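You operate a simulated robot arm through the tools that you are given. There is no shell and no other tool. Be economical: measure what you need, move in short steps, check, and stop when the job is done.

The job below is to be done with a simulated two-armed robot. You get a single attempt, and the scene is never put back.

Task
Push the white drawer shut. Put the hinge from the top of the plate table on top of the brown small carton there. Fetch the castor from the top of the plate table and set it on the tail end of belt 2. Take the parts bag from the top of the plate table and put it on the low shelf of the grey sensor bench. Take the flat cardboard box and put it on the top of the grey sensor bench. Take the short green master and put it on the top of the chute table. Put the small grey tote on the top of the white table away on the white table behind line 3. Fetch the white bin and set it on the top of the fitting table. Any order will do. Set down upright: castor, short green master.

Only the result counts: the job must be done as asked and must still hold three seconds after the hand-in. Knocking over, shifting, dropping, spilling or breaking anything else fails it.

Robot
Two 7-joint arms with fingered hands on one trunk, on a base that drives. Base frame: it is fixed to the floor where the robot stands at the start and does not move with it; the origin is under the middle of the robot, x ahead of it, y to its left, z up. Units: cm, rad, N and s.
The left shoulder is at the start at [4.2, 16.3, 106.1], the right one opposite. Places, roughly: castor (8x6x7 cm) [180, -50, 80]; flat cardboard box (22x16x6 cm) [130, -110, 80]; hinge (8x7x2 cm) [130, 20, 80]; low shelf of the grey sensor bench [140, -350, 20]; parts bag (17x12x4 cm) [160, -80, 80]; short green master [175, -325, 100]; small carton [125, 50, 75]; small grey tote (19x13x6 cm) [50, -370, 90]; tail end of belt 2 (20x21 cm) [-204, -332, 100]; top of the chute table [-280, -120, 90]; top of the fitting table [460, -360, 90]; top of the grey sensor bench [140, -350, 90]; white bin (11x16x8 cm) [20, -410, 90]; white drawer [70, 10, 70]; white table behind line 3 [-360, -600, 80]. Payload 4 kg a hand.
Tool frame (each hand has its own): the origin (TCP) lies between the finger pads and is the grasp point; the fingertips stand 3.6 cm ahead of it; z points along the fingers, y is the line along which they close. Largest opening 12.4 cm; the body of the gripper starts 4.2 cm behind the TCP. The gripper is a hand of 4 fingers: y runs from the thumb to the fingers, the wrist lies at [-1.5, -9.9, -18.9] in the tool frame, and closing takes about 1.5 s.
Orientation is that of the tool frame in the base frame, as [roll, pitch, yaw] about the fixed x, y, z axes, in that order (R = Rz(yaw) Ry(pitch) Rx(roll)). With the fingers straight down and the wrist toward the robot, the tool's x, y and z point along [0, 1, 0], [1, 0, 0] and [0, 0, -1] of the base frame.

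Tools
- The arms move only by the tool step_arm. It takes "left_moves", "right_moves" or both (then of equal length, played together; a hand with none holds still); each is a list that holds one entry, the list of rows, each a list of 7 numbers: the shift along the base's x, y, z in cm, then the turn, a rotation vector about the base's x, y, z in rad, then the gripper command, from -1 (shut) to 1 (fully open), values between in proportion. In form: [[[tx, ty, tz, rx, ry, rz, grip], ...]]. A call has 1 to 20 rows; each row is the pose to reach, as a shift and turn from the pose commanded when the call began. Each row takes 0.2 s and may step no farther than 5 cm and 0.15 rad from the row before; otherwise, or with a gripper value out of range, the whole call is refused. Where a pose cannot be reached the arm comes as near as it can. A force on the tool above 40 N (or 10 N above the force at the start of the call, whichever is more), or a blocked arm, ends the call early, and 0.2 s more pass. Each finger travels about 4.5 cm/s and halts on what it meets, pressing with about 25 N; the grip force reading is that of the motor and also rises with nothing between the fingers. The clock runs only during rows and for 0.2 s after the last one: add rows that repeat a pose to give the fingers time. It gives the time, the measured TCP pose, the force on the tool (base axes), the opening and the grip force at its end, in the units of the frame above (readings bear some noise), with the torque about the TCP (base axes, N m) and any sound that the robot's microphone picked up.
- Cameras (640 x 400 px; columns grow to the right, rows downward): "scene" is now at [15.26, 0.35, 129.77]; the picture's right is [0.03, -1.00, -0.00], its down [-0.48, -0.01, -0.88] and it looks along [0.88, 0.03, -0.48] (base axes); focal length 249 px, centre (320, 200). "left" rides on the left gripper at [-7.5, -8.6, -12.3] in its tool frame; the picture's right is [-0.70, -0.34, 0.63], its down [0.64, -0.68, 0.35] and it looks along [0.32, 0.65, 0.69] (tool axes); focal length 275 px, centre (320, 200). "right" rides on the right gripper at [7.5, -8.6, -12.3] in its tool frame; the picture's right is [-0.70, 0.34, -0.63], its down [-0.64, -0.68, 0.35] and it looks along [-0.32, 0.65, 0.69] (tool axes); focal length 275 px, centre (320, 200). There is no depth. A picture from a camera that has moved, and an enlarged one, comes with that camera's place and axes in the base frame and with its lens.
- capture(camera): a new picture of that camera. The clock stands still meanwhile.
- move_column(by): slides the trunk up (or, below 0, down) by that many cm; the arms and the scene camera ride with it, the base frame stays. It gives what a move gives, with no picture.
- steer(legs): drives the robot by 1 to 6 legs, each [ahead, left, turn to the left] in cm, cm and rad, along the robot's own axes; the way and the turn of a leg run together, so that a leg with both is an arc; at most 150 cm and 3.142 rad a leg. The arms and the cameras ride along, it lands a little off, and it stops where it bumps. It gives what a move gives.
- grasp_type(shape, hand): the hand has 4 fingers and takes this shape, open, in about a second: jaw (thumb against the fingers, like two jaws); tri (thumb and two fingers); tip (a fingertip pinch); poke (one finger out to press); point (the index stretched); flat (the hand flat); cup (the hand cupped); fist (a fist). The gripper value then closes the fingers along that shape, each until it touches; the sizes above hold for jaw. It gives what a move gives, with no picture.
- head_to(pan, tilt): turns the head with the scene camera to pan (to the left, within 1.501 rad either way) and tilt (down, from -0.506 to 1.204), counted from straight ahead of the robot. It gives what a move gives.
- zoom(camera, box): a new picture of the part [left, top, right, bottom] of that camera's present view, enlarged. The clock stands still meanwhile.
- sign_off(): hands the job in; it is judged then, once.

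Go step by step. Nothing tells you exact positions but the pictures and the camera data: compare them with the known pose of the tool, close in by small moves and look again before you grip or let go. The budget is 217 turns and 220 pictures, counting those below and the enlarged ones. Unless the task says otherwise, let go and move clear before handing in.

The tools are called after ">>>" as a command line: name --argument value ..., lists and objects as JSON in quotes. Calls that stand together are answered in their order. step_arm: Moves the arms, as the interface text tells. Its arguments: {"type":"object","properties":{"left_moves":{"type":"array","items":{"type":"array","items":{"type":"array","items":{"type":"number"}}}},"right_moves":{"type":"array","items":{"type":"array","items":{"type":"array","items":{"type":"number"}}}}},"required":[]} The other tools are called the same way: move_column (by) slides the trunk up or down; grasp_type (shape, hand) gives the hand a shape; steer (legs) drives the base; head_to (pan, tilt) turns the head that bears the scene camera; capture (camera) takes a picture; zoom (camera, box) takes an enlarged picture of a part of a camera's view; sign_off () hands the job in.

At the start:

```text
time: 0.0
left_position: [56.53, 35.69, 110.05]
left_ee_rot: [3.14, 0.0, 1.57]
left_force: [-0.1, 0.2, -0.2]
left_torque: [-0.04, 0.0, -0.01]
left_opening: 12.38
left_grasp_force: 0.0
left_shape: jaw
right_position: [71.99, -14.3, 113.15]
right_ee_rot: [3.141, -0.001, 1.57]
right_force: [-0.1, 0.1, 0.2]
right_torque: [-0.02, -0.02, -0.01]
right_opening: 12.39
right_grasp_force: 0.0
right_shape: jaw
trunk travel left (down, up): [-22.5, 25.3]
robot x, y, heading: [-0.15, -0.11, 0.005]
head pan, tilt: [0.031, 0.349]
```

scene: 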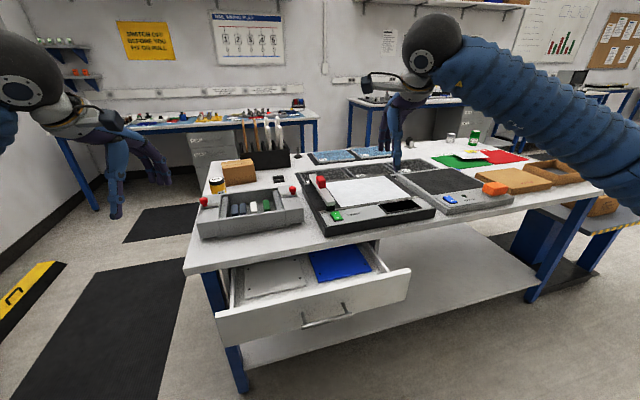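
right: 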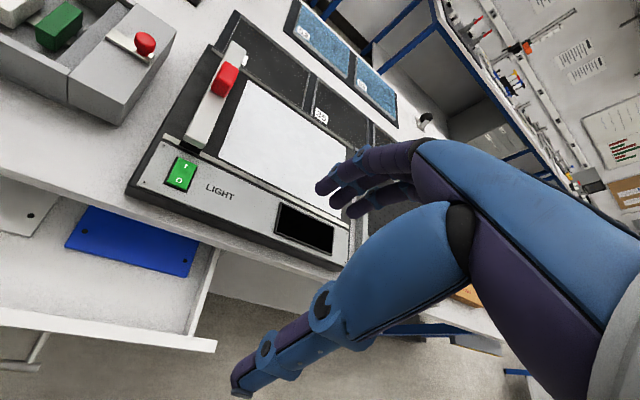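
left: 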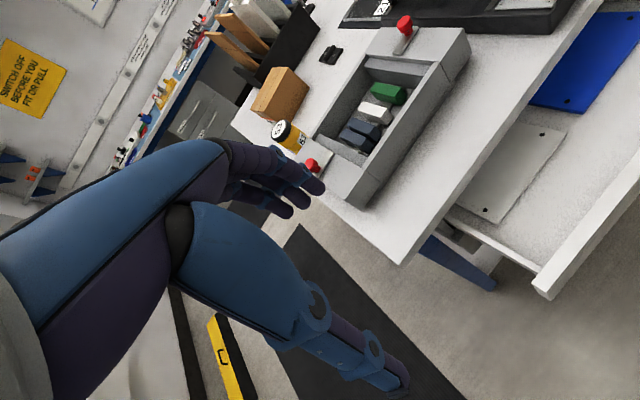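

I see the plate table ahead with the open drawer, and I'll first look closer at the items on it.

>>> zoom --camera "scene" --box '[180, 120, 340, 220]'

>>> zoom --camera "scene" --box '[400, 110, 640, 260]'

>>> zoom --camera "scene" --box '[180, 210, 500, 400]'

```text
4.00 times, centred on (260, 170) of scene
camera zoom: at [15.26, 0.35, 129.77], right [0.03, -1.0, 0.0], down [-0.48, -0.01, -0.88], along [0.88, 0.03, -0.48], focal length 996 px, centre (560, 320)
```

zoom: 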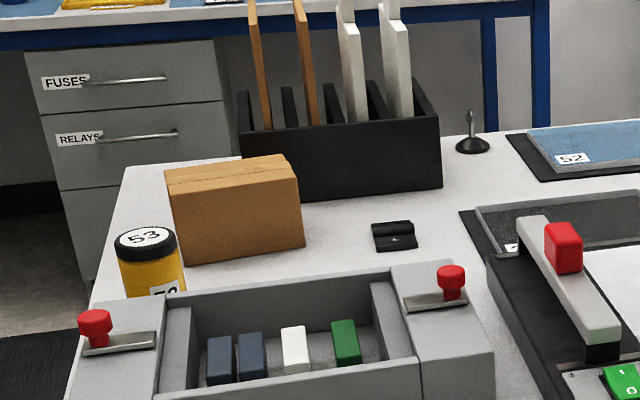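

```text
2.67 times, centred on (520, 185) of scene
camera zoom: at [15.26, 0.35, 129.77], right [0.03, -1.0, 0.0], down [-0.48, -0.01, -0.88], along [0.88, 0.03, -0.48], focal length 664 px, centre (-213, 240)
```

zoom: 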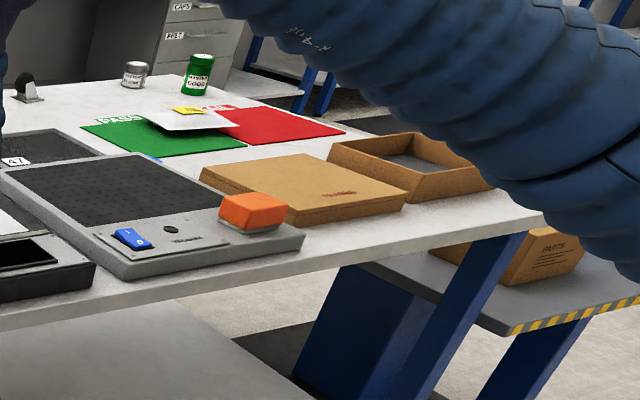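

```text
2.00 times, centred on (340, 305) of scene
camera zoom: at [15.26, 0.35, 129.77], right [0.03, -1.0, 0.0], down [-0.48, -0.01, -0.88], along [0.88, 0.03, -0.48], focal length 498 px, centre (280, -10)
```

zoom: 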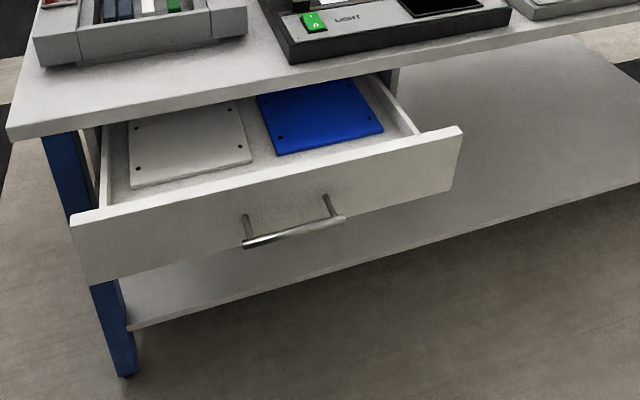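

The table is turned about 0.31 rad relative to me and the drawer stands out about 14 cm. Next I look round to map the room.

>>> head_to --pan -1.0 --tilt 0.25

>>> capture --camera "scene"

>>> head_to --pan -1.5 --tilt 0.25

>>> capture --camera "scene"

>>> head_to --pan 1.2 --tilt 0.25

>>> capture --camera "scene"

```text
time: 1.3
left_position: [56.59, 35.68, 110.27]
left_ee_rot: [3.139, -0.002, 1.571]
left_force: [-0.5, -0.2, -0.4]
left_torque: [0.0, 0.0, -0.04]
left_opening: 12.38
left_grasp_force: 0.1
left_shape: jaw
right_position: [71.91, -14.27, 113.08]
right_ee_rot: [3.141, 0.0, 1.571]
right_force: [0.0, -0.1, -0.1]
right_torque: [-0.03, 0.0, -0.01]
right_opening: 12.37
right_grasp_force: 0.0
right_shape: jaw
trunk travel left (down, up): [-22.5, 25.3]
robot x, y, heading: [-0.2, -0.29, -0.003]
head pan, tilt: [-1.0, 0.25]
```

```text
213 pictures are left
camera scene: at [11.2, -7.8, 131.33], right [-0.83, -0.54, 0.13], down [-0.28, 0.21, -0.94], along [0.48, -0.81, -0.32], focal length 249 px, centre (320, 200)
```

scene: 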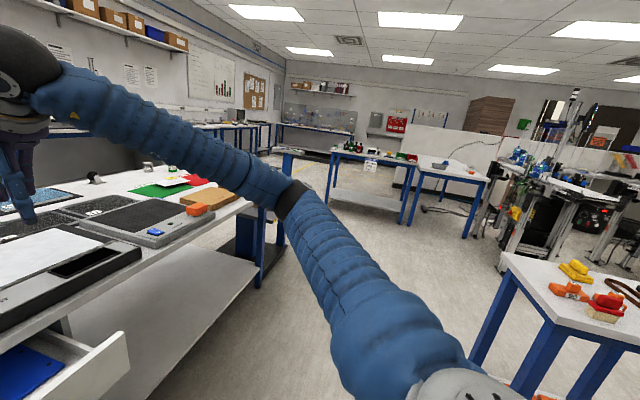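

```text
time: 2.2
left_position: [56.58, 35.73, 110.25]
left_ee_rot: [-3.141, 0.0, 1.57]
left_force: [0.4, -0.3, 0.8]
left_torque: [0.02, -0.01, 0.0]
left_opening: 12.34
left_grasp_force: 0.2
left_shape: jaw
right_position: [71.98, -14.23, 113.13]
right_ee_rot: [3.142, 0.001, 1.57]
right_force: [-0.9, -0.3, 0.2]
right_torque: [-0.02, 0.01, 0.0]
right_opening: 12.38
right_grasp_force: 0.0
right_shape: jaw
trunk travel left (down, up): [-22.5, 25.3]
robot x, y, heading: [-0.07, 0.12, 0.001]
head pan, tilt: [-1.499, 0.25]
```

```text
212 pictures are left
camera scene: at [6.87, -9.26, 132.0], right [-0.99, -0.07, 0.15], down [-0.17, 0.25, -0.95], along [0.03, -0.97, -0.25], focal length 249 px, centre (320, 200)
```

scene: 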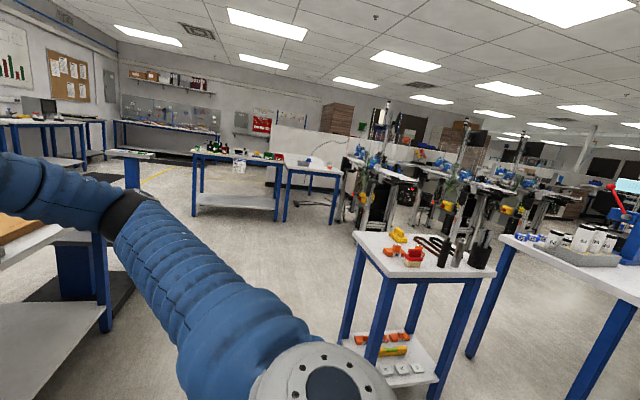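

```text
time: 4.6
left_position: [56.47, 35.84, 110.23]
left_ee_rot: [-3.141, -0.001, 1.57]
left_force: [0.4, -0.1, -0.2]
left_torque: [0.0, 0.02, 0.04]
left_opening: 12.38
left_grasp_force: 0.1
left_shape: jaw
right_position: [71.97, -14.31, 113.24]
right_ee_rot: [3.141, 0.0, 1.571]
right_force: [0.1, 0.1, 0.8]
right_torque: [0.01, 0.03, 0.03]
right_opening: 12.36
right_grasp_force: 0.0
right_shape: jaw
trunk travel left (down, up): [-22.5, 25.3]
robot x, y, heading: [-0.11, -0.16, 0.0]
head pan, tilt: [1.201, 0.25]
```

```text
211 pictures are left
camera scene: at [9.55, 8.76, 131.58], right [0.92, -0.36, -0.14], down [-0.24, -0.23, -0.94], along [0.31, 0.9, -0.3], focal length 249 px, centre (320, 200)
```

scene: 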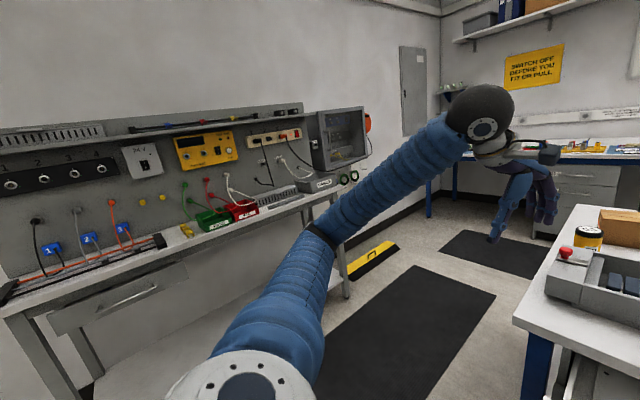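

The grey bench and the white table (tote, bin) lie about 350 cm to my right. First the drawer: I square up to the table and back off a little.

>>> steer --legs '[[0, 0, 0.31], [-15, 0, 0]]'

>>> head_to --pan -0.15 --tilt 0.5

>>> move_column --by -15

>>> capture --camera "scene"

```text
time: 7.0
left_position: [28.37, 46.62, 110.34]
left_ee_rot: [3.141, 0.0, 1.882]
left_force: [-0.6, -0.1, 0.7]
left_torque: [0.02, -0.06, -0.02]
left_opening: 12.36
left_grasp_force: 0.1
left_shape: jaw
right_position: [58.4, 3.7, 113.41]
right_ee_rot: [3.14, 0.0, 1.882]
right_force: [-0.4, -0.2, -0.2]
right_torque: [0.01, -0.02, -0.01]
right_opening: 12.35
right_grasp_force: 0.1
right_shape: jaw
trunk travel left (down, up): [-22.5, 25.3]
robot x, y, heading: [-14.21, -4.52, 0.308]
head pan, tilt: [1.201, 0.25]
```

```text
time: 8.5
left_position: [28.53, 46.77, 110.2]
left_ee_rot: [-3.142, 0.0, 1.881]
left_force: [0.1, 0.7, -0.8]
left_torque: [-0.01, -0.02, -0.01]
left_opening: 12.37
left_grasp_force: 0.1
left_shape: jaw
right_position: [58.52, 3.82, 113.13]
right_ee_rot: [3.141, 0.0, 1.881]
right_force: [0.3, -0.7, 0.8]
right_torque: [-0.05, 0.02, -0.02]
right_opening: 12.37
right_grasp_force: 0.0
right_shape: jaw
trunk travel left (down, up): [-22.5, 25.3]
robot x, y, heading: [-14.51, -4.53, 0.307]
head pan, tilt: [-0.15, 0.499]
```

```text
time: 10.2
left_position: [28.46, 46.73, 95.45]
left_ee_rot: [3.14, 0.001, 1.882]
left_force: [1.1, 0.0, -0.2]
left_torque: [0.0, -0.02, -0.03]
left_opening: 12.38
left_grasp_force: 0.1
left_shape: jaw
right_position: [58.29, 3.8, 98.35]
right_ee_rot: [3.14, -0.001, 1.881]
right_force: [-0.3, -1.1, 0.4]
right_torque: [0.02, -0.02, -0.02]
right_opening: 12.37
right_grasp_force: 0.1
right_shape: jaw
trunk travel left (down, up): [-7.5, 40.3]
robot x, y, heading: [-14.33, -4.66, 0.311]
head pan, tilt: [-0.15, 0.499]
```

```text
210 pictures are left
camera scene: at [8.84, 1.46, 108.22], right [0.17, -0.98, 0.06], down [-0.75, -0.17, -0.64], along [0.64, 0.07, -0.77], focal length 249 px, centre (320, 200)
```

scene: 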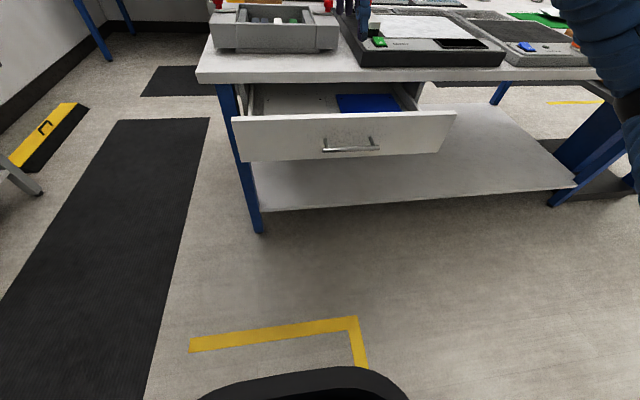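

Drawer face is about 10 cm ahead of the right hand, mid-height near z 66. I tilt the right hand forward, close it, and bring it down in front of the face right of the handle.

>>> step_arm --right_moves '[[[0.4, -4.5, 0, 0.046, -0.143, 0, -1], [0.8, -9, 0, 0.092, -0.286, 0, -1], [1.2, -13.5, 0, 0.137, -0.428, 0, -1], [1.6, -18, 0, 0.183, -0.571, 0, -1], [1.95, -22.5, 0, 0.229, -0.714, 0, -1], [1.95, -22.5, -4.6, 0.229, -0.714, 0, -1], [1.95, -22.5, -9.2, 0.229, -0.714, 0, -1], [1.95, -22.5, -13.8, 0.229, -0.714, 0, -1], [1.95, -22.5, -18.4, 0.229, -0.714, 0, -1], [1.95, -22.5, -23, 0.229, -0.714, 0, -1], [1.95, -22.5, -27.6, 0.229, -0.714, 0, -1], [1.95, -22.5, -32, 0.229, -0.714, 0, -1]]]'

>>> capture --camera "scene"

>>> capture --camera "right"

```text
time: 13.0
left_position: [28.49, 46.64, 95.26]
left_ee_rot: [3.139, 0.001, 1.882]
left_force: [-0.2, 0.1, -0.3]
left_torque: [-0.01, 0.0, 0.0]
left_opening: 12.38
left_grasp_force: 0.1
left_shape: jaw
right_position: [61.29, -21.19, 67.69]
right_ee_rot: [2.391, 0.112, 1.879]
right_force: [0.1, -0.1, -0.6]
right_torque: [0.02, -0.01, 0.02]
right_opening: 0.03
right_grasp_force: 24.9
right_shape: jaw
trunk travel left (down, up): [-7.5, 40.3]
robot x, y, heading: [-14.37, -4.59, 0.309]
head pan, tilt: [-0.15, 0.499]
stopped in row 12 (right hand): the arm was blocked; the commanded pose is now the measured one
```

```text
209 pictures are left
camera scene: at [8.88, 1.49, 108.17], right [0.17, -0.98, 0.06], down [-0.75, -0.17, -0.64], along [0.64, 0.07, -0.77], focal length 249 px, centre (320, 200)
```

scene: 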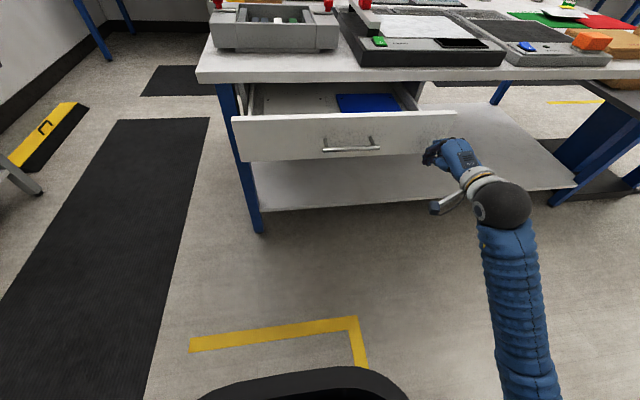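

```text
208 pictures are left
camera right: at [45.05, -18.19, 69.87], right [0.01, -0.64, 0.77], down [-0.03, -0.77, -0.64], along [1.0, -0.02, -0.03], focal length 275 px, centre (320, 200)
```

right: 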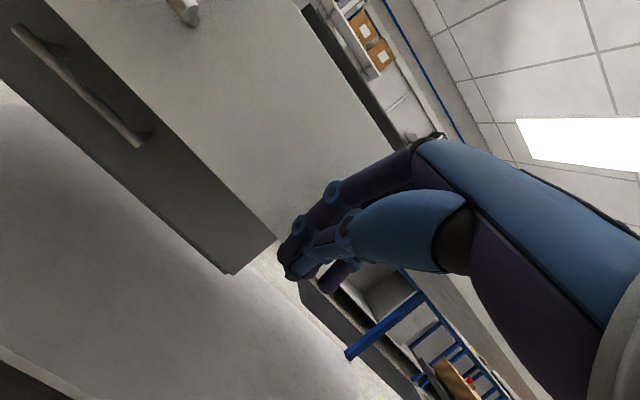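

The closed right hand is in front of the face near its right edge. I shift it slightly left and up, then push inward along the table's normal.

>>> step_arm --right_moves '[[[-0.8, 2.4, 0.5, 0, 0, 0, -1], [-1.5, 4.8, 1, 0, 0, 0, -1], [0.4, 5.4, 1, 0, 0, 0, -1], [2.3, 6.0, 1, 0, 0, 0, -1], [4.2, 6.6, 1, 0, 0, 0, -1], [6.1, 7.2, 1, 0, 0, 0, -1], [7.1, 7.5, 1, 0, 0, 0, -1], [8.0, 7.8, 1, 0, 0, 0, -1], [9.0, 8.2, 1, 0, 0, 0, -1], [9.9, 8.5, 1, 0, 0, 0, -1], [10.9, 8.8, 1, 0, 0, 0, -1], [11.8, 9.1, 1, 0, 0, 0, -1], [12.8, 9.4, 1, 0, 0, 0, -1], [13.7, 9.7, 1, 0, 0, 0, -1], [14.7, 10, 1, 0, 0, 0, -1], [15.6, 10.3, 1, 0, 0, 0, -1]]]'

>>> capture --camera "scene"

```text
time: 16.4
left_position: [28.55, 46.82, 95.24]
left_ee_rot: [-3.141, 0.0, 1.881]
left_force: [0.7, -0.1, 0.1]
left_torque: [0.03, 0.0, 0.01]
left_opening: 12.36
left_grasp_force: 0.0
left_shape: jaw
right_position: [61.48, -19.19, 67.24]
right_ee_rot: [2.4, 0.103, 1.903]
right_force: [-0.1, 0.1, 0.1]
right_torque: [0.0, 0.01, 0.01]
right_opening: 0.0
right_grasp_force: 24.7
right_shape: jaw
right hand out of reach, approached as far as the arm can: row 1, 2, 3, 4, 5, 6, 7, 8, 9, 10, 11, 12, 13, 14, 15, 16
trunk travel left (down, up): [-7.5, 40.3]
robot x, y, heading: [-14.49, -4.48, 0.309]
head pan, tilt: [-0.15, 0.499]
```

```text
207 pictures are left
camera scene: at [8.91, 1.47, 108.14], right [0.17, -0.98, 0.06], down [-0.75, -0.17, -0.64], along [0.64, 0.07, -0.77], focal length 249 px, centre (320, 200)
```

scene: 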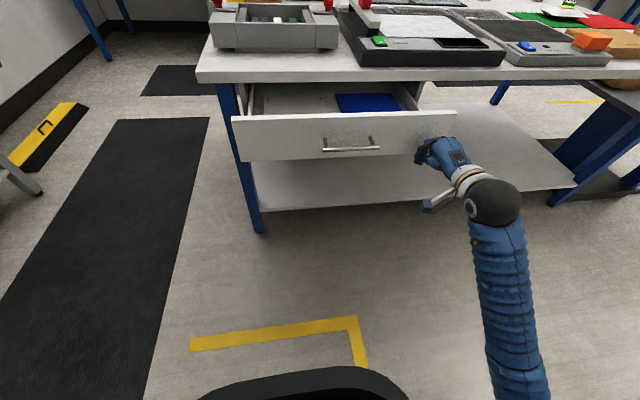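

The arm is at its limit there, so I'll push by driving the base forward in small steps with the hand held fixed.

>>> steer --legs '[[14, 0, 0]]'

>>> capture --camera "scene"

```text
time: 17.8
left_position: [42.04, 51.11, 95.13]
left_ee_rot: [-3.14, -0.001, 1.88]
left_force: [0.5, -0.3, -0.4]
left_torque: [-0.01, -0.02, 0.03]
left_opening: 12.35
left_grasp_force: 0.1
left_shape: jaw
right_position: [74.86, -14.92, 67.15]
right_ee_rot: [2.402, 0.104, 1.903]
right_force: [0.8, -0.9, -0.4]
right_torque: [-0.01, -0.01, -0.03]
right_opening: 0.0
right_grasp_force: 25.2
right_shape: jaw
trunk travel left (down, up): [-7.5, 40.3]
robot x, y, heading: [-1.18, -0.3, 0.31]
head pan, tilt: [-0.15, 0.499]
```

```text
206 pictures are left
camera scene: at [22.37, 5.81, 108.11], right [0.17, -0.98, 0.06], down [-0.75, -0.17, -0.64], along [0.63, 0.07, -0.77], focal length 249 px, centre (320, 200)
```

scene: 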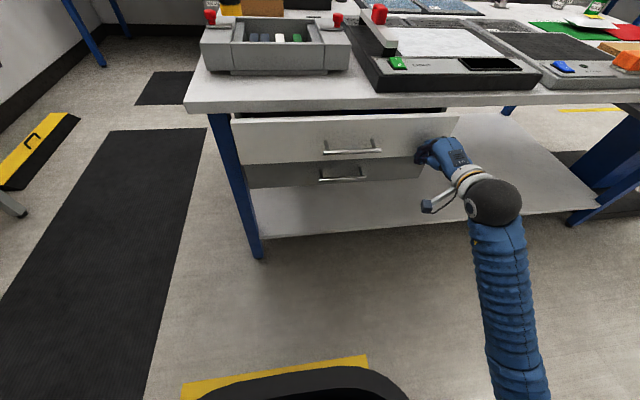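

The drawer is sliding in and a lower closed drawer shows where flush is. I keep pushing.

>>> steer --legs '[[6, 0, 0]]'

>>> capture --camera "scene"

```text
time: 18.8
left_position: [47.26, 52.65, 95.29]
left_ee_rot: [-3.139, -0.001, 1.879]
left_force: [0.2, 0.2, -0.6]
left_torque: [0.03, 0.0, 0.01]
left_opening: 12.37
left_grasp_force: 0.2
left_shape: jaw
right_position: [79.91, -13.36, 67.69]
right_ee_rot: [2.398, 0.104, 1.901]
right_force: [-12.0, -3.7, -1.1]
right_torque: [0.0, 0.07, -0.08]
right_opening: 0.0
right_grasp_force: 24.2
right_shape: jaw
trunk travel left (down, up): [-7.5, 40.3]
robot x, y, heading: [4.22, 1.36, 0.306]
head pan, tilt: [-0.15, 0.499]
stopped in leg 1: the force on the tool passed its limit at 58 N (the readings are from after the stop); the commanded pose is now the measured one
```

```text
205 pictures are left
camera scene: at [27.5, 7.38, 108.15], right [0.17, -0.98, 0.06], down [-0.75, -0.16, -0.64], along [0.64, 0.06, -0.77], focal length 249 px, centre (320, 200)
```

scene: 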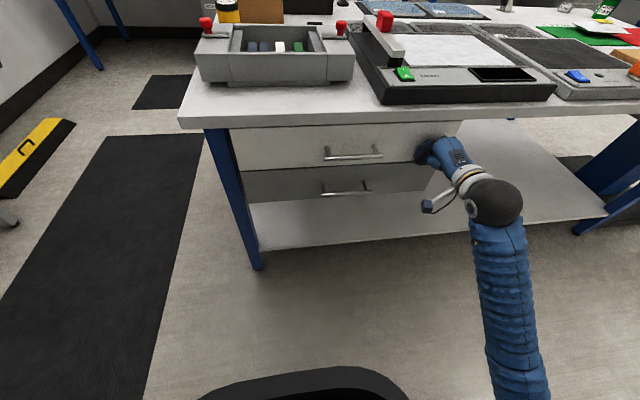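

The push ended at 58 N with the face flush above the lower drawer. I back off and bring the right arm up, then check.

>>> steer --legs '[[-14, 0, 0]]'

>>> step_arm --right_moves '[[[0, 0, 4.6, 0, 0, 0, -1], [0, 0, 9.2, 0, 0, 0, -1], [0, 0, 13.8, 0, 0, 0, -1], [0, 0, 18.4, 0, 0, 0, -1], [0, 0, 23, 0, 0, 0, -1], [0, 0, 27.6, 0, 0, 0, 0], [-0.3, 4.5, 30, -0.046, 0.143, 0, 1], [-0.6, 9, 30, -0.092, 0.286, 0, 1], [-0.9, 13.5, 30, -0.137, 0.428, 0, 1], [-1.2, 18, 30, -0.183, 0.571, 0, 1], [-1.5, 20, 30, -0.229, 0.714, 0, 1]]]'

>>> move_column --by 30

>>> capture --camera "scene"

```text
time: 20.1
left_position: [33.77, 48.36, 95.38]
left_ee_rot: [3.14, 0.0, 1.881]
left_force: [-0.2, -0.8, 0.4]
left_torque: [0.0, -0.02, -0.01]
left_opening: 12.36
left_grasp_force: 0.1
left_shape: jaw
right_position: [66.6, -17.59, 67.66]
right_ee_rot: [2.395, 0.104, 1.902]
right_force: [0.9, -1.1, 0.5]
right_torque: [0.01, 0.03, 0.02]
right_opening: 0.0
right_grasp_force: 24.7
right_shape: jaw
trunk travel left (down, up): [-7.5, 40.3]
robot x, y, heading: [-9.17, -2.41, 0.309]
head pan, tilt: [-0.15, 0.499]
```

```text
refused: row 7 steps farther than a row can; nothing moved
```

```text
time: 23.1
left_position: [33.9, 48.34, 125.24]
left_ee_rot: [-3.141, 0.0, 1.879]
left_force: [0.5, -0.9, -0.2]
left_torque: [-0.01, -0.03, -0.05]
left_opening: 12.36
left_grasp_force: 0.1
left_shape: jaw
right_position: [65.74, -18.0, 112.99]
right_ee_rot: [2.178, 0.105, 1.89]
right_force: [0.7, 0.7, -0.3]
right_torque: [0.01, 0.01, -0.01]
right_opening: 0.0
right_grasp_force: 24.9
right_shape: jaw
trunk travel left (down, up): [-37.5, 10.3]
robot x, y, heading: [-8.95, -2.83, 0.31]
head pan, tilt: [-0.15, 0.499]
```

```text
204 pictures are left
camera scene: at [0.15, -1.32, 145.26], right [0.16, -0.99, 0.0], down [-0.5, -0.08, -0.86], along [0.85, 0.14, -0.5], focal length 249 px, centre (320, 200)
```

scene: 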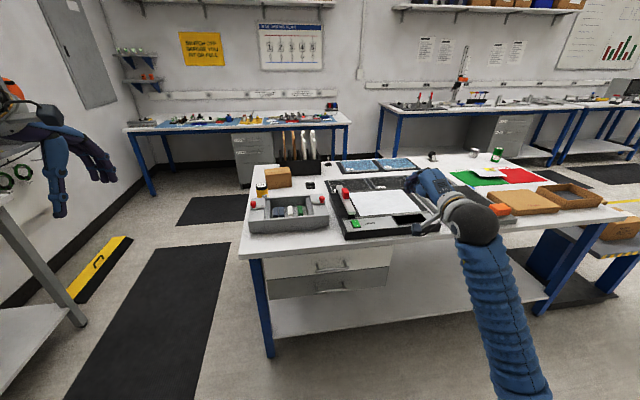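

Drawer is shut. The hinge is near (135, 26) and carton near (130, 45); I'll level the right hand, then go to the table's left end to reach both.

>>> step_arm --right_moves '[[[0, 0, 2, -0.043, 0.131, 0, 0], [0, 0, 4, -0.086, 0.262, 0, 0.5], [0, 0, 6, -0.129, 0.393, 0, 1], [0, 0, 8, -0.172, 0.524, 0, 1], [0, 0, 10, -0.215, 0.655, 0, 1], [0, 0, 12, -0.258, 0.786, 0, 1], [0, 0, 14, -0.295, 0.915, 0, 1]]]'

>>> steer --legs '[[0, 0, -1.57], [-66, 0, 0], [0, 126, 0]]'

>>> head_to --pan 0.25 --tilt 0.6

>>> capture --camera "scene"

```text
time: 24.7
left_position: [33.88, 48.35, 125.26]
left_ee_rot: [-3.141, 0.0, 1.88]
left_force: [-0.1, 1.0, -0.3]
left_torque: [-0.01, -0.03, -0.01]
left_opening: 12.37
left_grasp_force: 0.1
left_shape: jaw
right_position: [65.59, -17.93, 126.96]
right_ee_rot: [-3.139, 0.052, 1.972]
right_force: [-0.3, 0.0, -0.1]
right_torque: [-0.07, -0.02, 0.02]
right_opening: 12.02
right_grasp_force: 0.0
right_shape: jaw
trunk travel left (down, up): [-37.5, 10.3]
robot x, y, heading: [-8.81, -2.79, 0.309]
head pan, tilt: [-0.15, 0.499]
```

```text
time: 38.2
left_position: [142.66, 53.48, 125.3]
left_ee_rot: [-3.139, 0.0, 0.297]
left_force: [0.3, 0.4, -0.2]
left_torque: [-0.01, -0.04, 0.01]
left_opening: 12.37
left_grasp_force: 0.0
left_shape: jaw
right_position: [75.96, 22.49, 127.01]
right_ee_rot: [-3.139, 0.053, 0.393]
right_force: [0.1, 0.4, -0.4]
right_torque: [0.0, -0.01, 0.01]
right_opening: 12.37
right_grasp_force: 0.0
right_shape: jaw
trunk travel left (down, up): [-37.5, 10.3]
robot x, y, heading: [91.9, 97.13, -1.271]
head pan, tilt: [-0.15, 0.499]
```

```text
time: 39.1
left_position: [142.76, 53.49, 125.28]
left_ee_rot: [-3.14, 0.0, 0.296]
left_force: [-0.9, 0.3, -1.1]
left_torque: [0.02, 0.0, 0.02]
left_opening: 12.41
left_grasp_force: 0.1
left_shape: jaw
right_position: [75.92, 22.47, 126.93]
right_ee_rot: [-3.139, 0.052, 0.391]
right_force: [0.2, -0.2, -0.2]
right_torque: [0.01, -0.04, 0.02]
right_opening: 12.37
right_grasp_force: 0.1
right_shape: jaw
trunk travel left (down, up): [-37.5, 10.3]
robot x, y, heading: [91.96, 96.91, -1.276]
head pan, tilt: [0.25, 0.6]
```

```text
203 pictures are left
camera scene: at [96.52, 89.34, 144.37], right [-0.85, -0.52, -0.01], down [-0.3, 0.5, -0.81], along [0.42, -0.69, -0.59], focal length 249 px, centre (320, 200)
```

scene: 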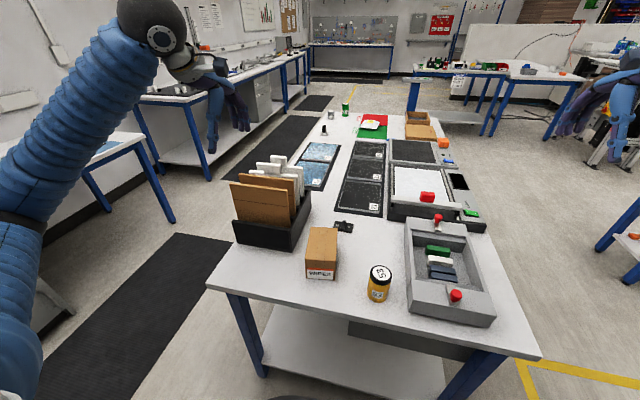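

With two sightlines the table top comes out near z 80 and the hinge near (127, 24). I bring the left hand above it, lower the trunk, and look.

>>> step_arm --left_moves '[[[-2, -3.8, 0, 0, 0, 0, 1], [-4, -7.6, 0, 0, 0, 0, 1], [-6, -11.4, 0, 0, 0, 0, 1], [-8, -15.2, 0, 0, 0, 0, 1], [-10, -19, 0, 0, 0, 0, 1], [-12, -22.8, 0, 0, 0, 0, 1], [-14, -26.6, 0, 0, 0, 0, 1], [-15.7, -29, 0, 0, 0, 0, 1]]]'

>>> move_column --by -15

>>> capture --camera "left"

>>> capture --camera "scene"

```text
time: 40.9
left_position: [126.98, 24.35, 125.22]
left_ee_rot: [-3.139, -0.002, 0.297]
left_force: [-0.1, -0.1, -0.9]
left_torque: [0.02, 0.02, -0.02]
left_opening: 12.34
left_grasp_force: 0.0
left_shape: jaw
right_position: [75.93, 22.48, 126.9]
right_ee_rot: [-3.14, 0.052, 0.392]
right_force: [-1.3, 0.6, 0.7]
right_torque: [0.02, 0.0, -0.01]
right_opening: 12.37
right_grasp_force: 0.1
right_shape: jaw
trunk travel left (down, up): [-37.5, 10.3]
robot x, y, heading: [91.95, 96.96, -1.277]
head pan, tilt: [0.25, 0.6]
```

```text
time: 42.6
left_position: [126.82, 24.44, 110.31]
left_ee_rot: [3.14, 0.0, 0.296]
left_force: [0.0, 0.1, 0.5]
left_torque: [-0.03, -0.03, 0.01]
left_opening: 12.4
left_grasp_force: 0.1
left_shape: jaw
right_position: [75.83, 22.52, 111.96]
right_ee_rot: [-3.14, 0.052, 0.391]
right_force: [-0.4, 0.6, 0.0]
right_torque: [-0.03, 0.02, 0.01]
right_opening: 12.38
right_grasp_force: 0.0
right_shape: jaw
trunk travel left (down, up): [-22.5, 25.3]
robot x, y, heading: [91.97, 96.81, -1.275]
head pan, tilt: [0.25, 0.6]
```

```text
202 pictures are left
camera left: at [117.26, 30.55, 122.55], right [-0.76, 0.12, -0.63], down [0.42, 0.84, -0.35], along [0.49, -0.53, -0.69], focal length 275 px, centre (320, 200)
```

left: 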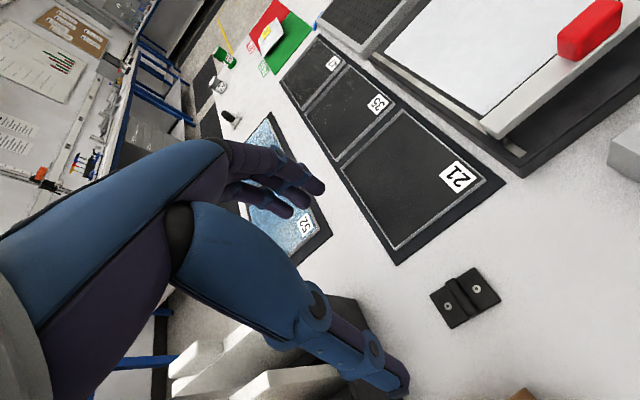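

```text
201 pictures are left
camera scene: at [98.08, 84.24, 127.64], right [-0.85, -0.52, -0.04], down [-0.33, 0.6, -0.73], along [0.4, -0.61, -0.68], focal length 249 px, centre (320, 200)
```

scene: 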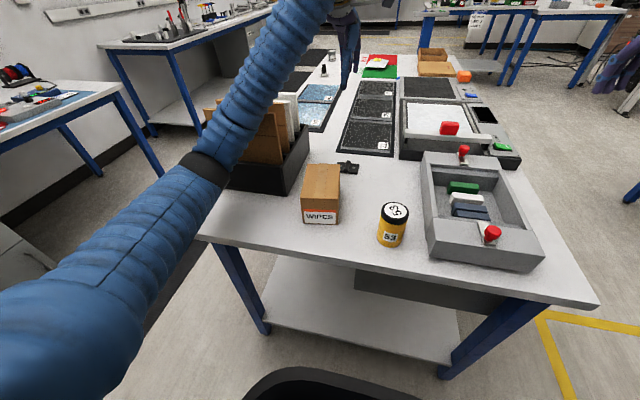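

The left camera puts the hinge at about (126.3, 24.4), aligned with the hand. I descend above it and check.

>>> step_arm --left_moves '[[[-0.5, 0, -5, 0, 0, 0, 1], [-0.5, 0, -10, 0, 0, 0, 1], [-0.5, 0, -15, 0, 0, 0, 1], [-0.5, 0, -19, 0, 0, 0, 1], [-0.5, 0, -23, 0, 0, 0, 1]]]'

>>> zoom --camera "scene" --box '[260, 100, 420, 200]'

>>> capture --camera "left"

```text
refused: row 1 steps farther than a row can; nothing moved
```

```text
4.00 times, centred on (340, 150) of scene
camera zoom: at [98.08, 84.24, 127.64], right [-0.85, -0.52, -0.04], down [-0.33, 0.6, -0.73], along [0.4, -0.61, -0.68], focal length 996 px, centre (240, 400)
```

zoom: 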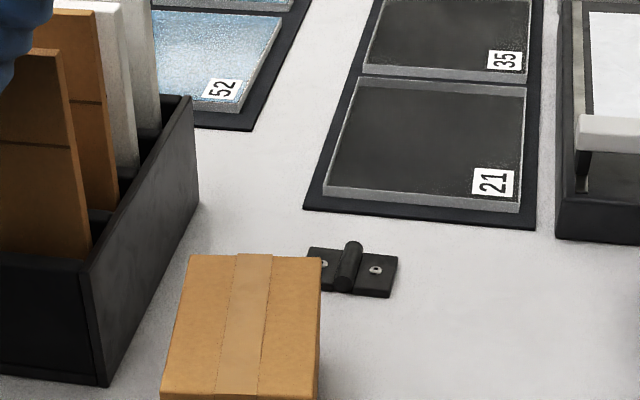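

```text
199 pictures are left
camera left: at [117.26, 30.55, 122.55], right [-0.76, 0.12, -0.63], down [0.42, 0.84, -0.35], along [0.49, -0.53, -0.69], focal length 275 px, centre (320, 200)
```

left: 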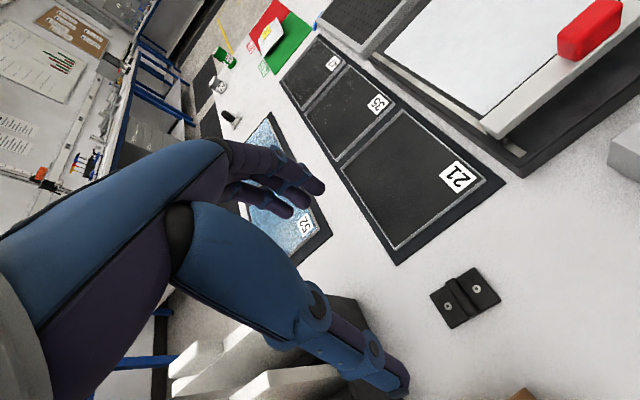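

Hinge barrel is parallel to the closing line and the carton clears the thumb. I descend in allowed steps.

>>> step_arm --left_moves '[[[-0.5, 0, -4.5, 0, 0, 0, 1], [-0.5, 0, -9, 0, 0, 0, 1], [-0.5, 0, -13.5, 0, 0, 0, 1], [-0.5, 0, -18, 0, 0, 0, 1], [-0.5, 0, -22, 0, 0, 0, 1]]]'

>>> zoom --camera "scene" --box '[260, 100, 420, 200]'

>>> capture --camera "left"

```text
time: 43.7
left_position: [127.24, 23.75, 107.73]
left_ee_rot: [2.926, -0.015, 0.314]
left_force: [0.1, 0.3, -0.9]
left_torque: [0.04, 0.01, 0.02]
left_opening: 12.38
left_grasp_force: 0.1
left_shape: jaw
right_position: [75.01, 22.91, 112.27]
right_ee_rot: [3.134, 0.043, 0.391]
right_force: [-0.2, -0.6, 0.1]
right_torque: [0.03, -0.01, 0.01]
right_opening: 12.37
right_grasp_force: 0.0
right_shape: jaw
trunk travel left (down, up): [-22.5, 25.3]
robot x, y, heading: [92.21, 96.95, -1.271]
head pan, tilt: [0.25, 0.6]
stopped in row 5 (left hand): the arm was blocked; the commanded pose is now the measured one
```

```text
4.00 times, centred on (340, 150) of scene
camera zoom: at [97.03, 84.88, 127.85], right [-0.85, -0.52, -0.04], down [-0.32, 0.59, -0.74], along [0.41, -0.62, -0.67], focal length 996 px, centre (240, 400)
```

zoom: 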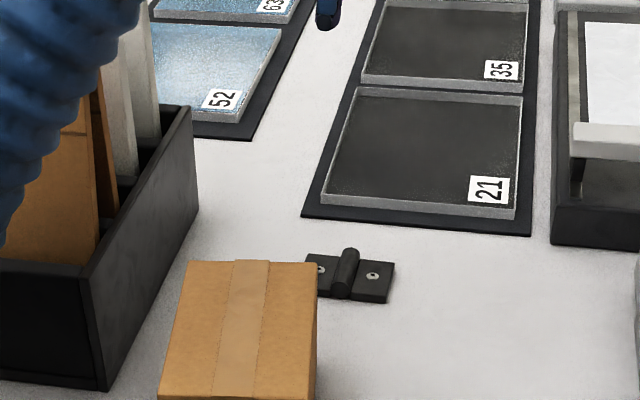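

```text
197 pictures are left
camera left: at [116.7, 31.94, 117.7], right [-0.71, -0.03, -0.7], down [0.44, 0.76, -0.48], along [0.55, -0.64, -0.53], focal length 275 px, centre (320, 200)
```

left: 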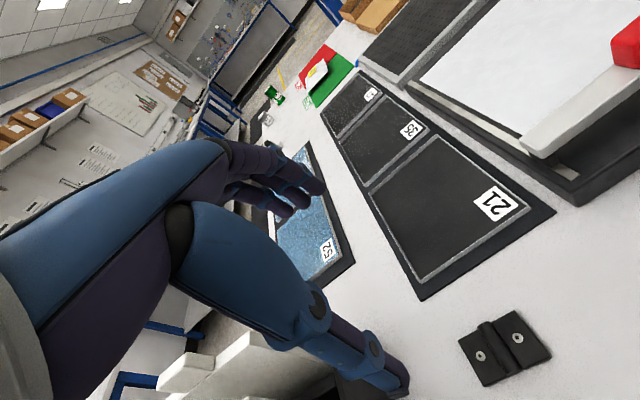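

The forearm seems to have been blocked over the rack of boards. I go straight up and check that nothing shifted.

>>> step_arm --left_moves '[[[0, 0, 4.5, 0, 0, 0, 1], [0, 0, 9, 0, 0, 0, 1], [0, 0, 13, 0, 0, 0, 1]]]'

>>> capture --camera "scene"

>>> zoom --camera "scene" --box '[180, 60, 340, 220]'

```text
time: 44.5
left_position: [128.12, 22.92, 118.17]
left_ee_rot: [2.959, -0.005, 0.313]
left_force: [0.0, -0.5, -1.0]
left_torque: [0.02, 0.01, 0.02]
left_opening: 12.37
left_grasp_force: 0.1
left_shape: jaw
right_position: [76.34, 22.12, 111.74]
right_ee_rot: [-3.139, 0.052, 0.393]
right_force: [-0.2, 0.1, 0.0]
right_torque: [0.04, 0.05, -0.01]
right_opening: 12.34
right_grasp_force: 0.0
right_shape: jaw
trunk travel left (down, up): [-22.5, 25.3]
robot x, y, heading: [92.25, 96.92, -1.27]
head pan, tilt: [0.25, 0.6]
```

```text
196 pictures are left
camera scene: at [98.45, 83.95, 127.55], right [-0.85, -0.52, -0.04], down [-0.33, 0.6, -0.73], along [0.4, -0.61, -0.68], focal length 249 px, centre (320, 200)
```

scene: 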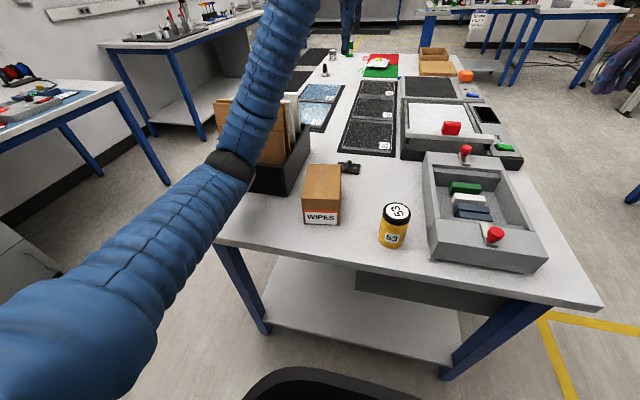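

```text
2.50 times, centred on (260, 140) of scene
camera zoom: at [98.45, 83.95, 127.55], right [-0.85, -0.52, -0.04], down [-0.33, 0.6, -0.73], along [0.4, -0.61, -0.68], focal length 622 px, centre (470, 350)
```

zoom: 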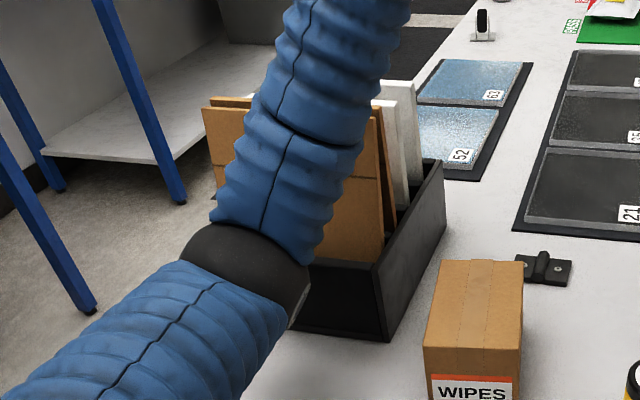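

The rack corner coordinates are unchanged, so it hasn't moved. I raise the trunk, shift the robot 22 cm right so that the elbow stays off the rack, and look at the boards again.

>>> move_column --by 10

>>> steer --legs '[[0, -22, 0]]'

>>> step_arm --left_moves '[[[0, 0, 0, 0.086, 0.028, 0, 1], [0, 0, 0, 0.171, 0.055, 0, 1]]]'

>>> capture --camera "scene"

>>> zoom --camera "scene" --box '[160, 80, 320, 180]'

```text
time: 45.9
left_position: [128.28, 22.97, 128.26]
left_ee_rot: [2.954, -0.006, 0.311]
left_force: [0.3, -1.5, 0.2]
left_torque: [0.0, 0.02, -0.01]
left_opening: 12.38
left_grasp_force: 0.1
left_shape: jaw
right_position: [76.49, 22.24, 121.8]
right_ee_rot: [-3.138, 0.053, 0.392]
right_force: [-0.9, -0.6, 0.8]
right_torque: [0.02, 0.03, 0.01]
right_opening: 12.37
right_grasp_force: 0.1
right_shape: jaw
trunk travel left (down, up): [-32.5, 15.3]
robot x, y, heading: [92.23, 97.07, -1.271]
head pan, tilt: [0.25, 0.6]
```

```text
time: 47.5
left_position: [106.95, 16.5, 128.35]
left_ee_rot: [2.952, -0.007, 0.312]
left_force: [-0.9, 0.0, 0.9]
left_torque: [0.01, -0.04, -0.01]
left_opening: 12.33
left_grasp_force: 0.1
left_shape: jaw
right_position: [55.13, 15.58, 121.73]
right_ee_rot: [-3.14, 0.051, 0.393]
right_force: [-0.1, 0.0, 0.4]
right_torque: [0.02, -0.03, 0.02]
right_opening: 12.35
right_grasp_force: 0.0
right_shape: jaw
trunk travel left (down, up): [-32.5, 15.3]
robot x, y, heading: [70.91, 90.52, -1.268]
head pan, tilt: [0.25, 0.6]
```

```text
time: 48.1
left_position: [107.04, 16.51, 128.35]
left_ee_rot: [3.133, -0.007, 0.312]
left_force: [0.6, 0.8, -0.6]
left_torque: [0.03, -0.04, -0.02]
left_opening: 12.35
left_grasp_force: 0.0
left_shape: jaw
right_position: [55.06, 15.73, 121.82]
right_ee_rot: [3.141, 0.049, 0.393]
right_force: [-0.6, 0.3, -0.1]
right_torque: [-0.02, -0.03, 0.0]
right_opening: 12.36
right_grasp_force: 0.2
right_shape: jaw
trunk travel left (down, up): [-32.5, 15.3]
robot x, y, heading: [70.91, 90.36, -1.273]
head pan, tilt: [0.25, 0.6]
```

```text
194 pictures are left
camera scene: at [76.03, 81.37, 138.96], right [-0.85, -0.52, -0.02], down [-0.31, 0.53, -0.79], along [0.42, -0.67, -0.61], focal length 249 px, centre (320, 200)
```

scene: 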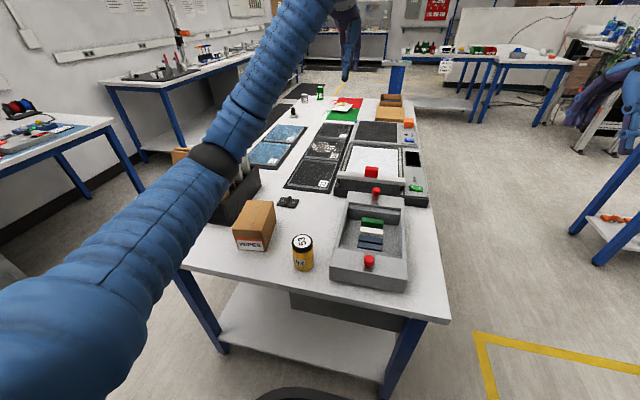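

```text
4.00 times, centred on (240, 130) of scene
camera zoom: at [76.03, 81.37, 138.96], right [-0.85, -0.52, -0.02], down [-0.31, 0.53, -0.79], along [0.42, -0.67, -0.61], focal length 996 px, centre (640, 480)
```

zoom: 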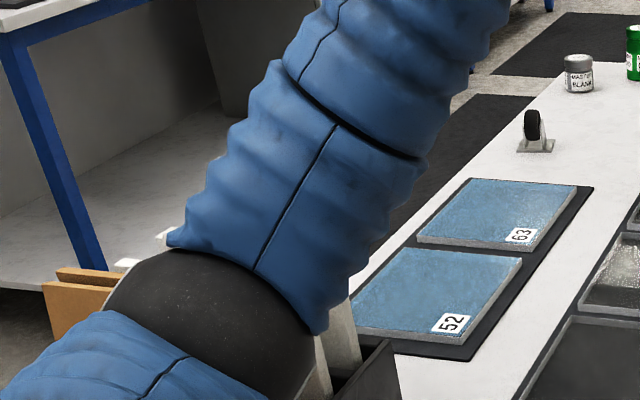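

The elbow needs more clearance from the rack, so I shift another 8 cm right, then bring the hand over the hinge keeping the trunk high.

>>> steer --legs '[[0, -8, 0]]'

>>> step_arm --left_moves '[[[4.5, 1.7, 0, 0, 0, 0, 1], [9, 3.4, 0, 0, 0, 0, 1], [13.5, 5.2, 0, 0, 0, 0, 1], [18, 6.9, 0, 0, 0, 0, 1], [22.5, 8.6, 0, 0, 0, 0, 1], [26.9, 10.3, 0, 0, 0, 0, 1], [26.9, 10.3, -5, 0, 0, 0, 1], [26.9, 10.3, -10, 0, 0, 0, 1], [26.9, 10.3, -15, 0, 0, 0, 1]]]'

>>> capture --camera "scene"

>>> capture --camera "left"

```text
time: 49.2
left_position: [99.03, 14.01, 128.35]
left_ee_rot: [3.133, -0.009, 0.31]
left_force: [-0.5, -0.5, -0.9]
left_torque: [0.03, -0.08, -0.01]
left_opening: 12.39
left_grasp_force: 0.0
left_shape: jaw
right_position: [47.43, 13.22, 121.74]
right_ee_rot: [-3.14, 0.051, 0.392]
right_force: [-1.4, 0.2, -0.2]
right_torque: [-0.04, -0.05, 0.0]
right_opening: 12.34
right_grasp_force: 0.1
right_shape: jaw
trunk travel left (down, up): [-32.5, 15.3]
robot x, y, heading: [63.47, 88.08, -1.273]
head pan, tilt: [0.25, 0.6]
```

```text
time: 51.2
left_position: [126.2, 24.44, 113.28]
left_ee_rot: [3.133, -0.004, 0.313]
left_force: [0.1, 0.0, -0.1]
left_torque: [-0.01, 0.02, 0.03]
left_opening: 12.38
left_grasp_force: 0.2
left_shape: jaw
right_position: [47.58, 13.27, 121.82]
right_ee_rot: [-3.137, 0.052, 0.392]
right_force: [0.8, -0.1, 0.1]
right_torque: [0.02, 0.07, -0.01]
right_opening: 12.37
right_grasp_force: 0.1
right_shape: jaw
trunk travel left (down, up): [-32.5, 15.3]
robot x, y, heading: [63.63, 87.83, -1.271]
head pan, tilt: [0.25, 0.6]
```

```text
192 pictures are left
camera scene: at [68.46, 78.94, 138.94], right [-0.85, -0.52, -0.01], down [-0.31, 0.53, -0.79], along [0.42, -0.67, -0.61], focal length 249 px, centre (320, 200)
```

scene: 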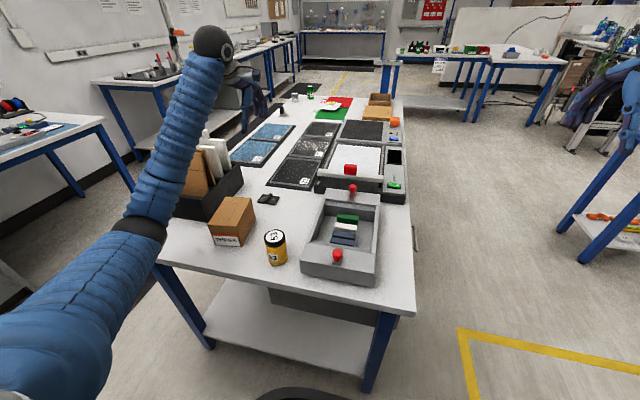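

```text
191 pictures are left
camera left: at [116.49, 30.39, 125.4], right [-0.76, 0.1, -0.64], down [0.41, 0.84, -0.35], along [0.5, -0.53, -0.68], focal length 275 px, centre (320, 200)
```

left: 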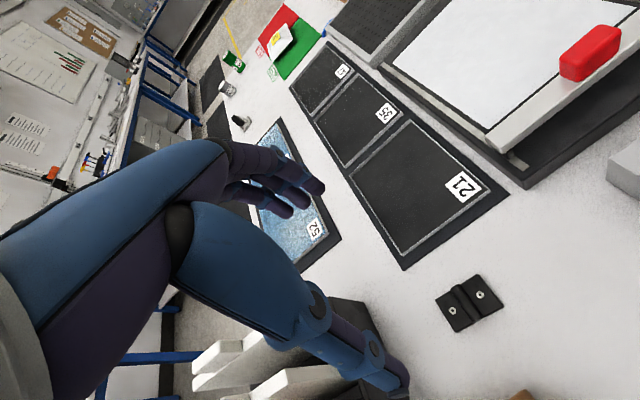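

The hinge is right below the hand at (125.8, 24.2). I descend to about z 93 and check the elbow clearance.

>>> step_arm --left_moves '[[[-0.2, -0.2, -4, 0, 0, 0, 1], [-0.4, -0.2, -8, 0, 0, 0, 1], [-0.4, -0.2, -12, 0, 0, 0, 1], [-0.4, -0.2, -16, 0, 0, 0, 1], [-0.4, -0.2, -20, 0, 0, 0, 1]]]'

>>> capture --camera "scene"

>>> capture --camera "left"

```text
time: 52.4
left_position: [125.71, 24.11, 93.33]
left_ee_rot: [3.133, -0.006, 0.307]
left_force: [0.7, -0.5, -0.1]
left_torque: [-0.01, 0.0, -0.02]
left_opening: 12.38
left_grasp_force: 0.0
left_shape: jaw
right_position: [47.54, 13.38, 121.8]
right_ee_rot: [-3.136, 0.051, 0.392]
right_force: [0.0, 0.4, 0.2]
right_torque: [0.0, 0.02, 0.01]
right_opening: 12.38
right_grasp_force: 0.1
right_shape: jaw
trunk travel left (down, up): [-32.5, 15.3]
robot x, y, heading: [63.43, 87.88, -1.278]
head pan, tilt: [0.25, 0.6]
```

```text
190 pictures are left
camera scene: at [68.45, 78.99, 138.95], right [-0.85, -0.52, -0.01], down [-0.31, 0.53, -0.79], along [0.42, -0.67, -0.61], focal length 249 px, centre (320, 200)
```

scene: 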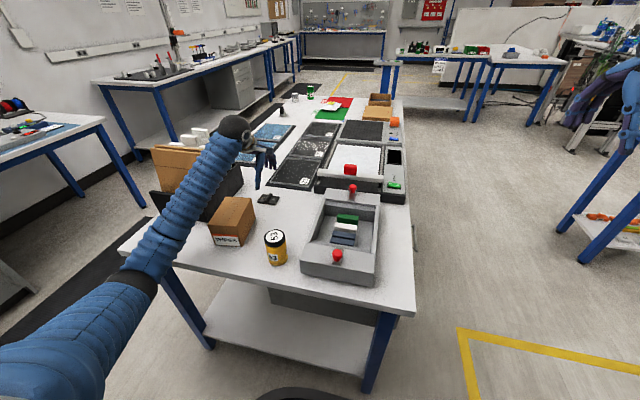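

```text
189 pictures are left
camera left: at [116.05, 30.24, 105.46], right [-0.76, 0.1, -0.64], down [0.41, 0.84, -0.35], along [0.5, -0.53, -0.68], focal length 275 px, centre (320, 200)
```

left: 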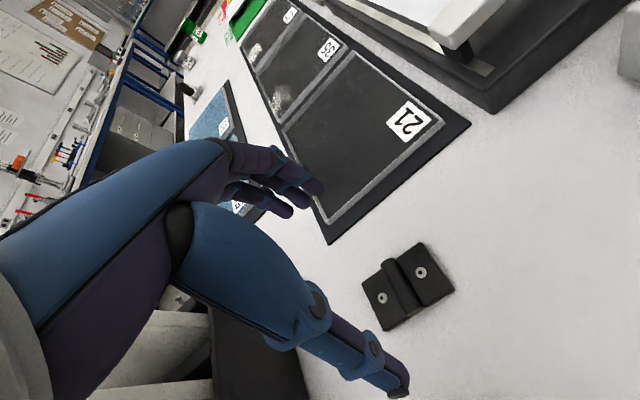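

Aligned within a few mm. I go down to near the table.

>>> step_arm --left_moves '[[[0, 0.2, -4, 0, 0, 0, 1], [0, 0.2, -7, 0, 0, 0, 1], [0, 0.2, -8, 0, 0, 0, 1], [0, 0.2, -8.6, 0, 0, 0, 1], [0, 0.2, -9.2, 0, 0, 0, 1]]]'

>>> capture --camera "left"

>>> zoom --camera "scene" --box '[200, 130, 320, 230]'

```text
time: 53.6
left_position: [125.76, 24.37, 84.22]
left_ee_rot: [3.134, -0.007, 0.31]
left_force: [0.4, -0.4, -0.9]
left_torque: [-0.01, 0.0, -0.02]
left_opening: 12.39
left_grasp_force: 0.1
left_shape: jaw
right_position: [47.58, 13.32, 121.98]
right_ee_rot: [-3.139, 0.052, 0.393]
right_force: [-0.5, -0.4, -0.7]
right_torque: [-0.02, 0.0, 0.0]
right_opening: 12.38
right_grasp_force: 0.1
right_shape: jaw
trunk travel left (down, up): [-32.5, 15.3]
robot x, y, heading: [63.2, 87.99, -1.268]
head pan, tilt: [0.25, 0.6]
```

```text
188 pictures are left
camera left: at [116.04, 30.43, 96.29], right [-0.76, 0.1, -0.64], down [0.41, 0.84, -0.35], along [0.5, -0.53, -0.68], focal length 275 px, centre (320, 200)
```

left: 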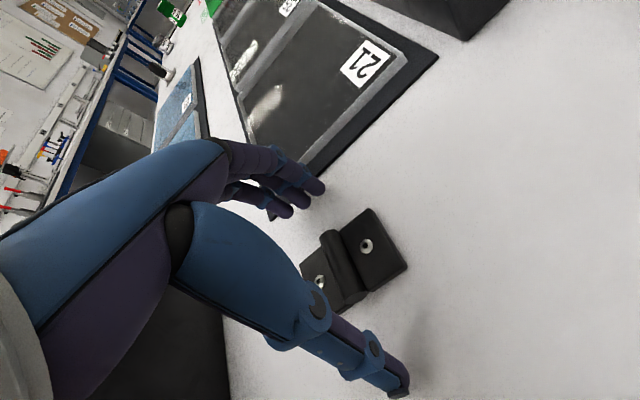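

```text
4.00 times, centred on (260, 180) of scene
camera zoom: at [68.38, 79.02, 138.97], right [-0.85, -0.52, -0.01], down [-0.31, 0.53, -0.79], along [0.42, -0.67, -0.61], focal length 996 px, centre (560, 280)
```

zoom: 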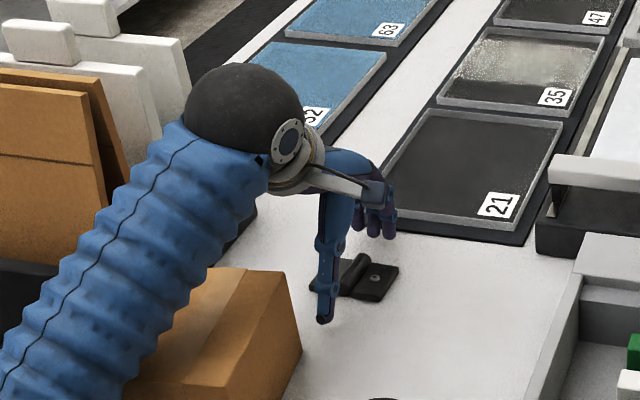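

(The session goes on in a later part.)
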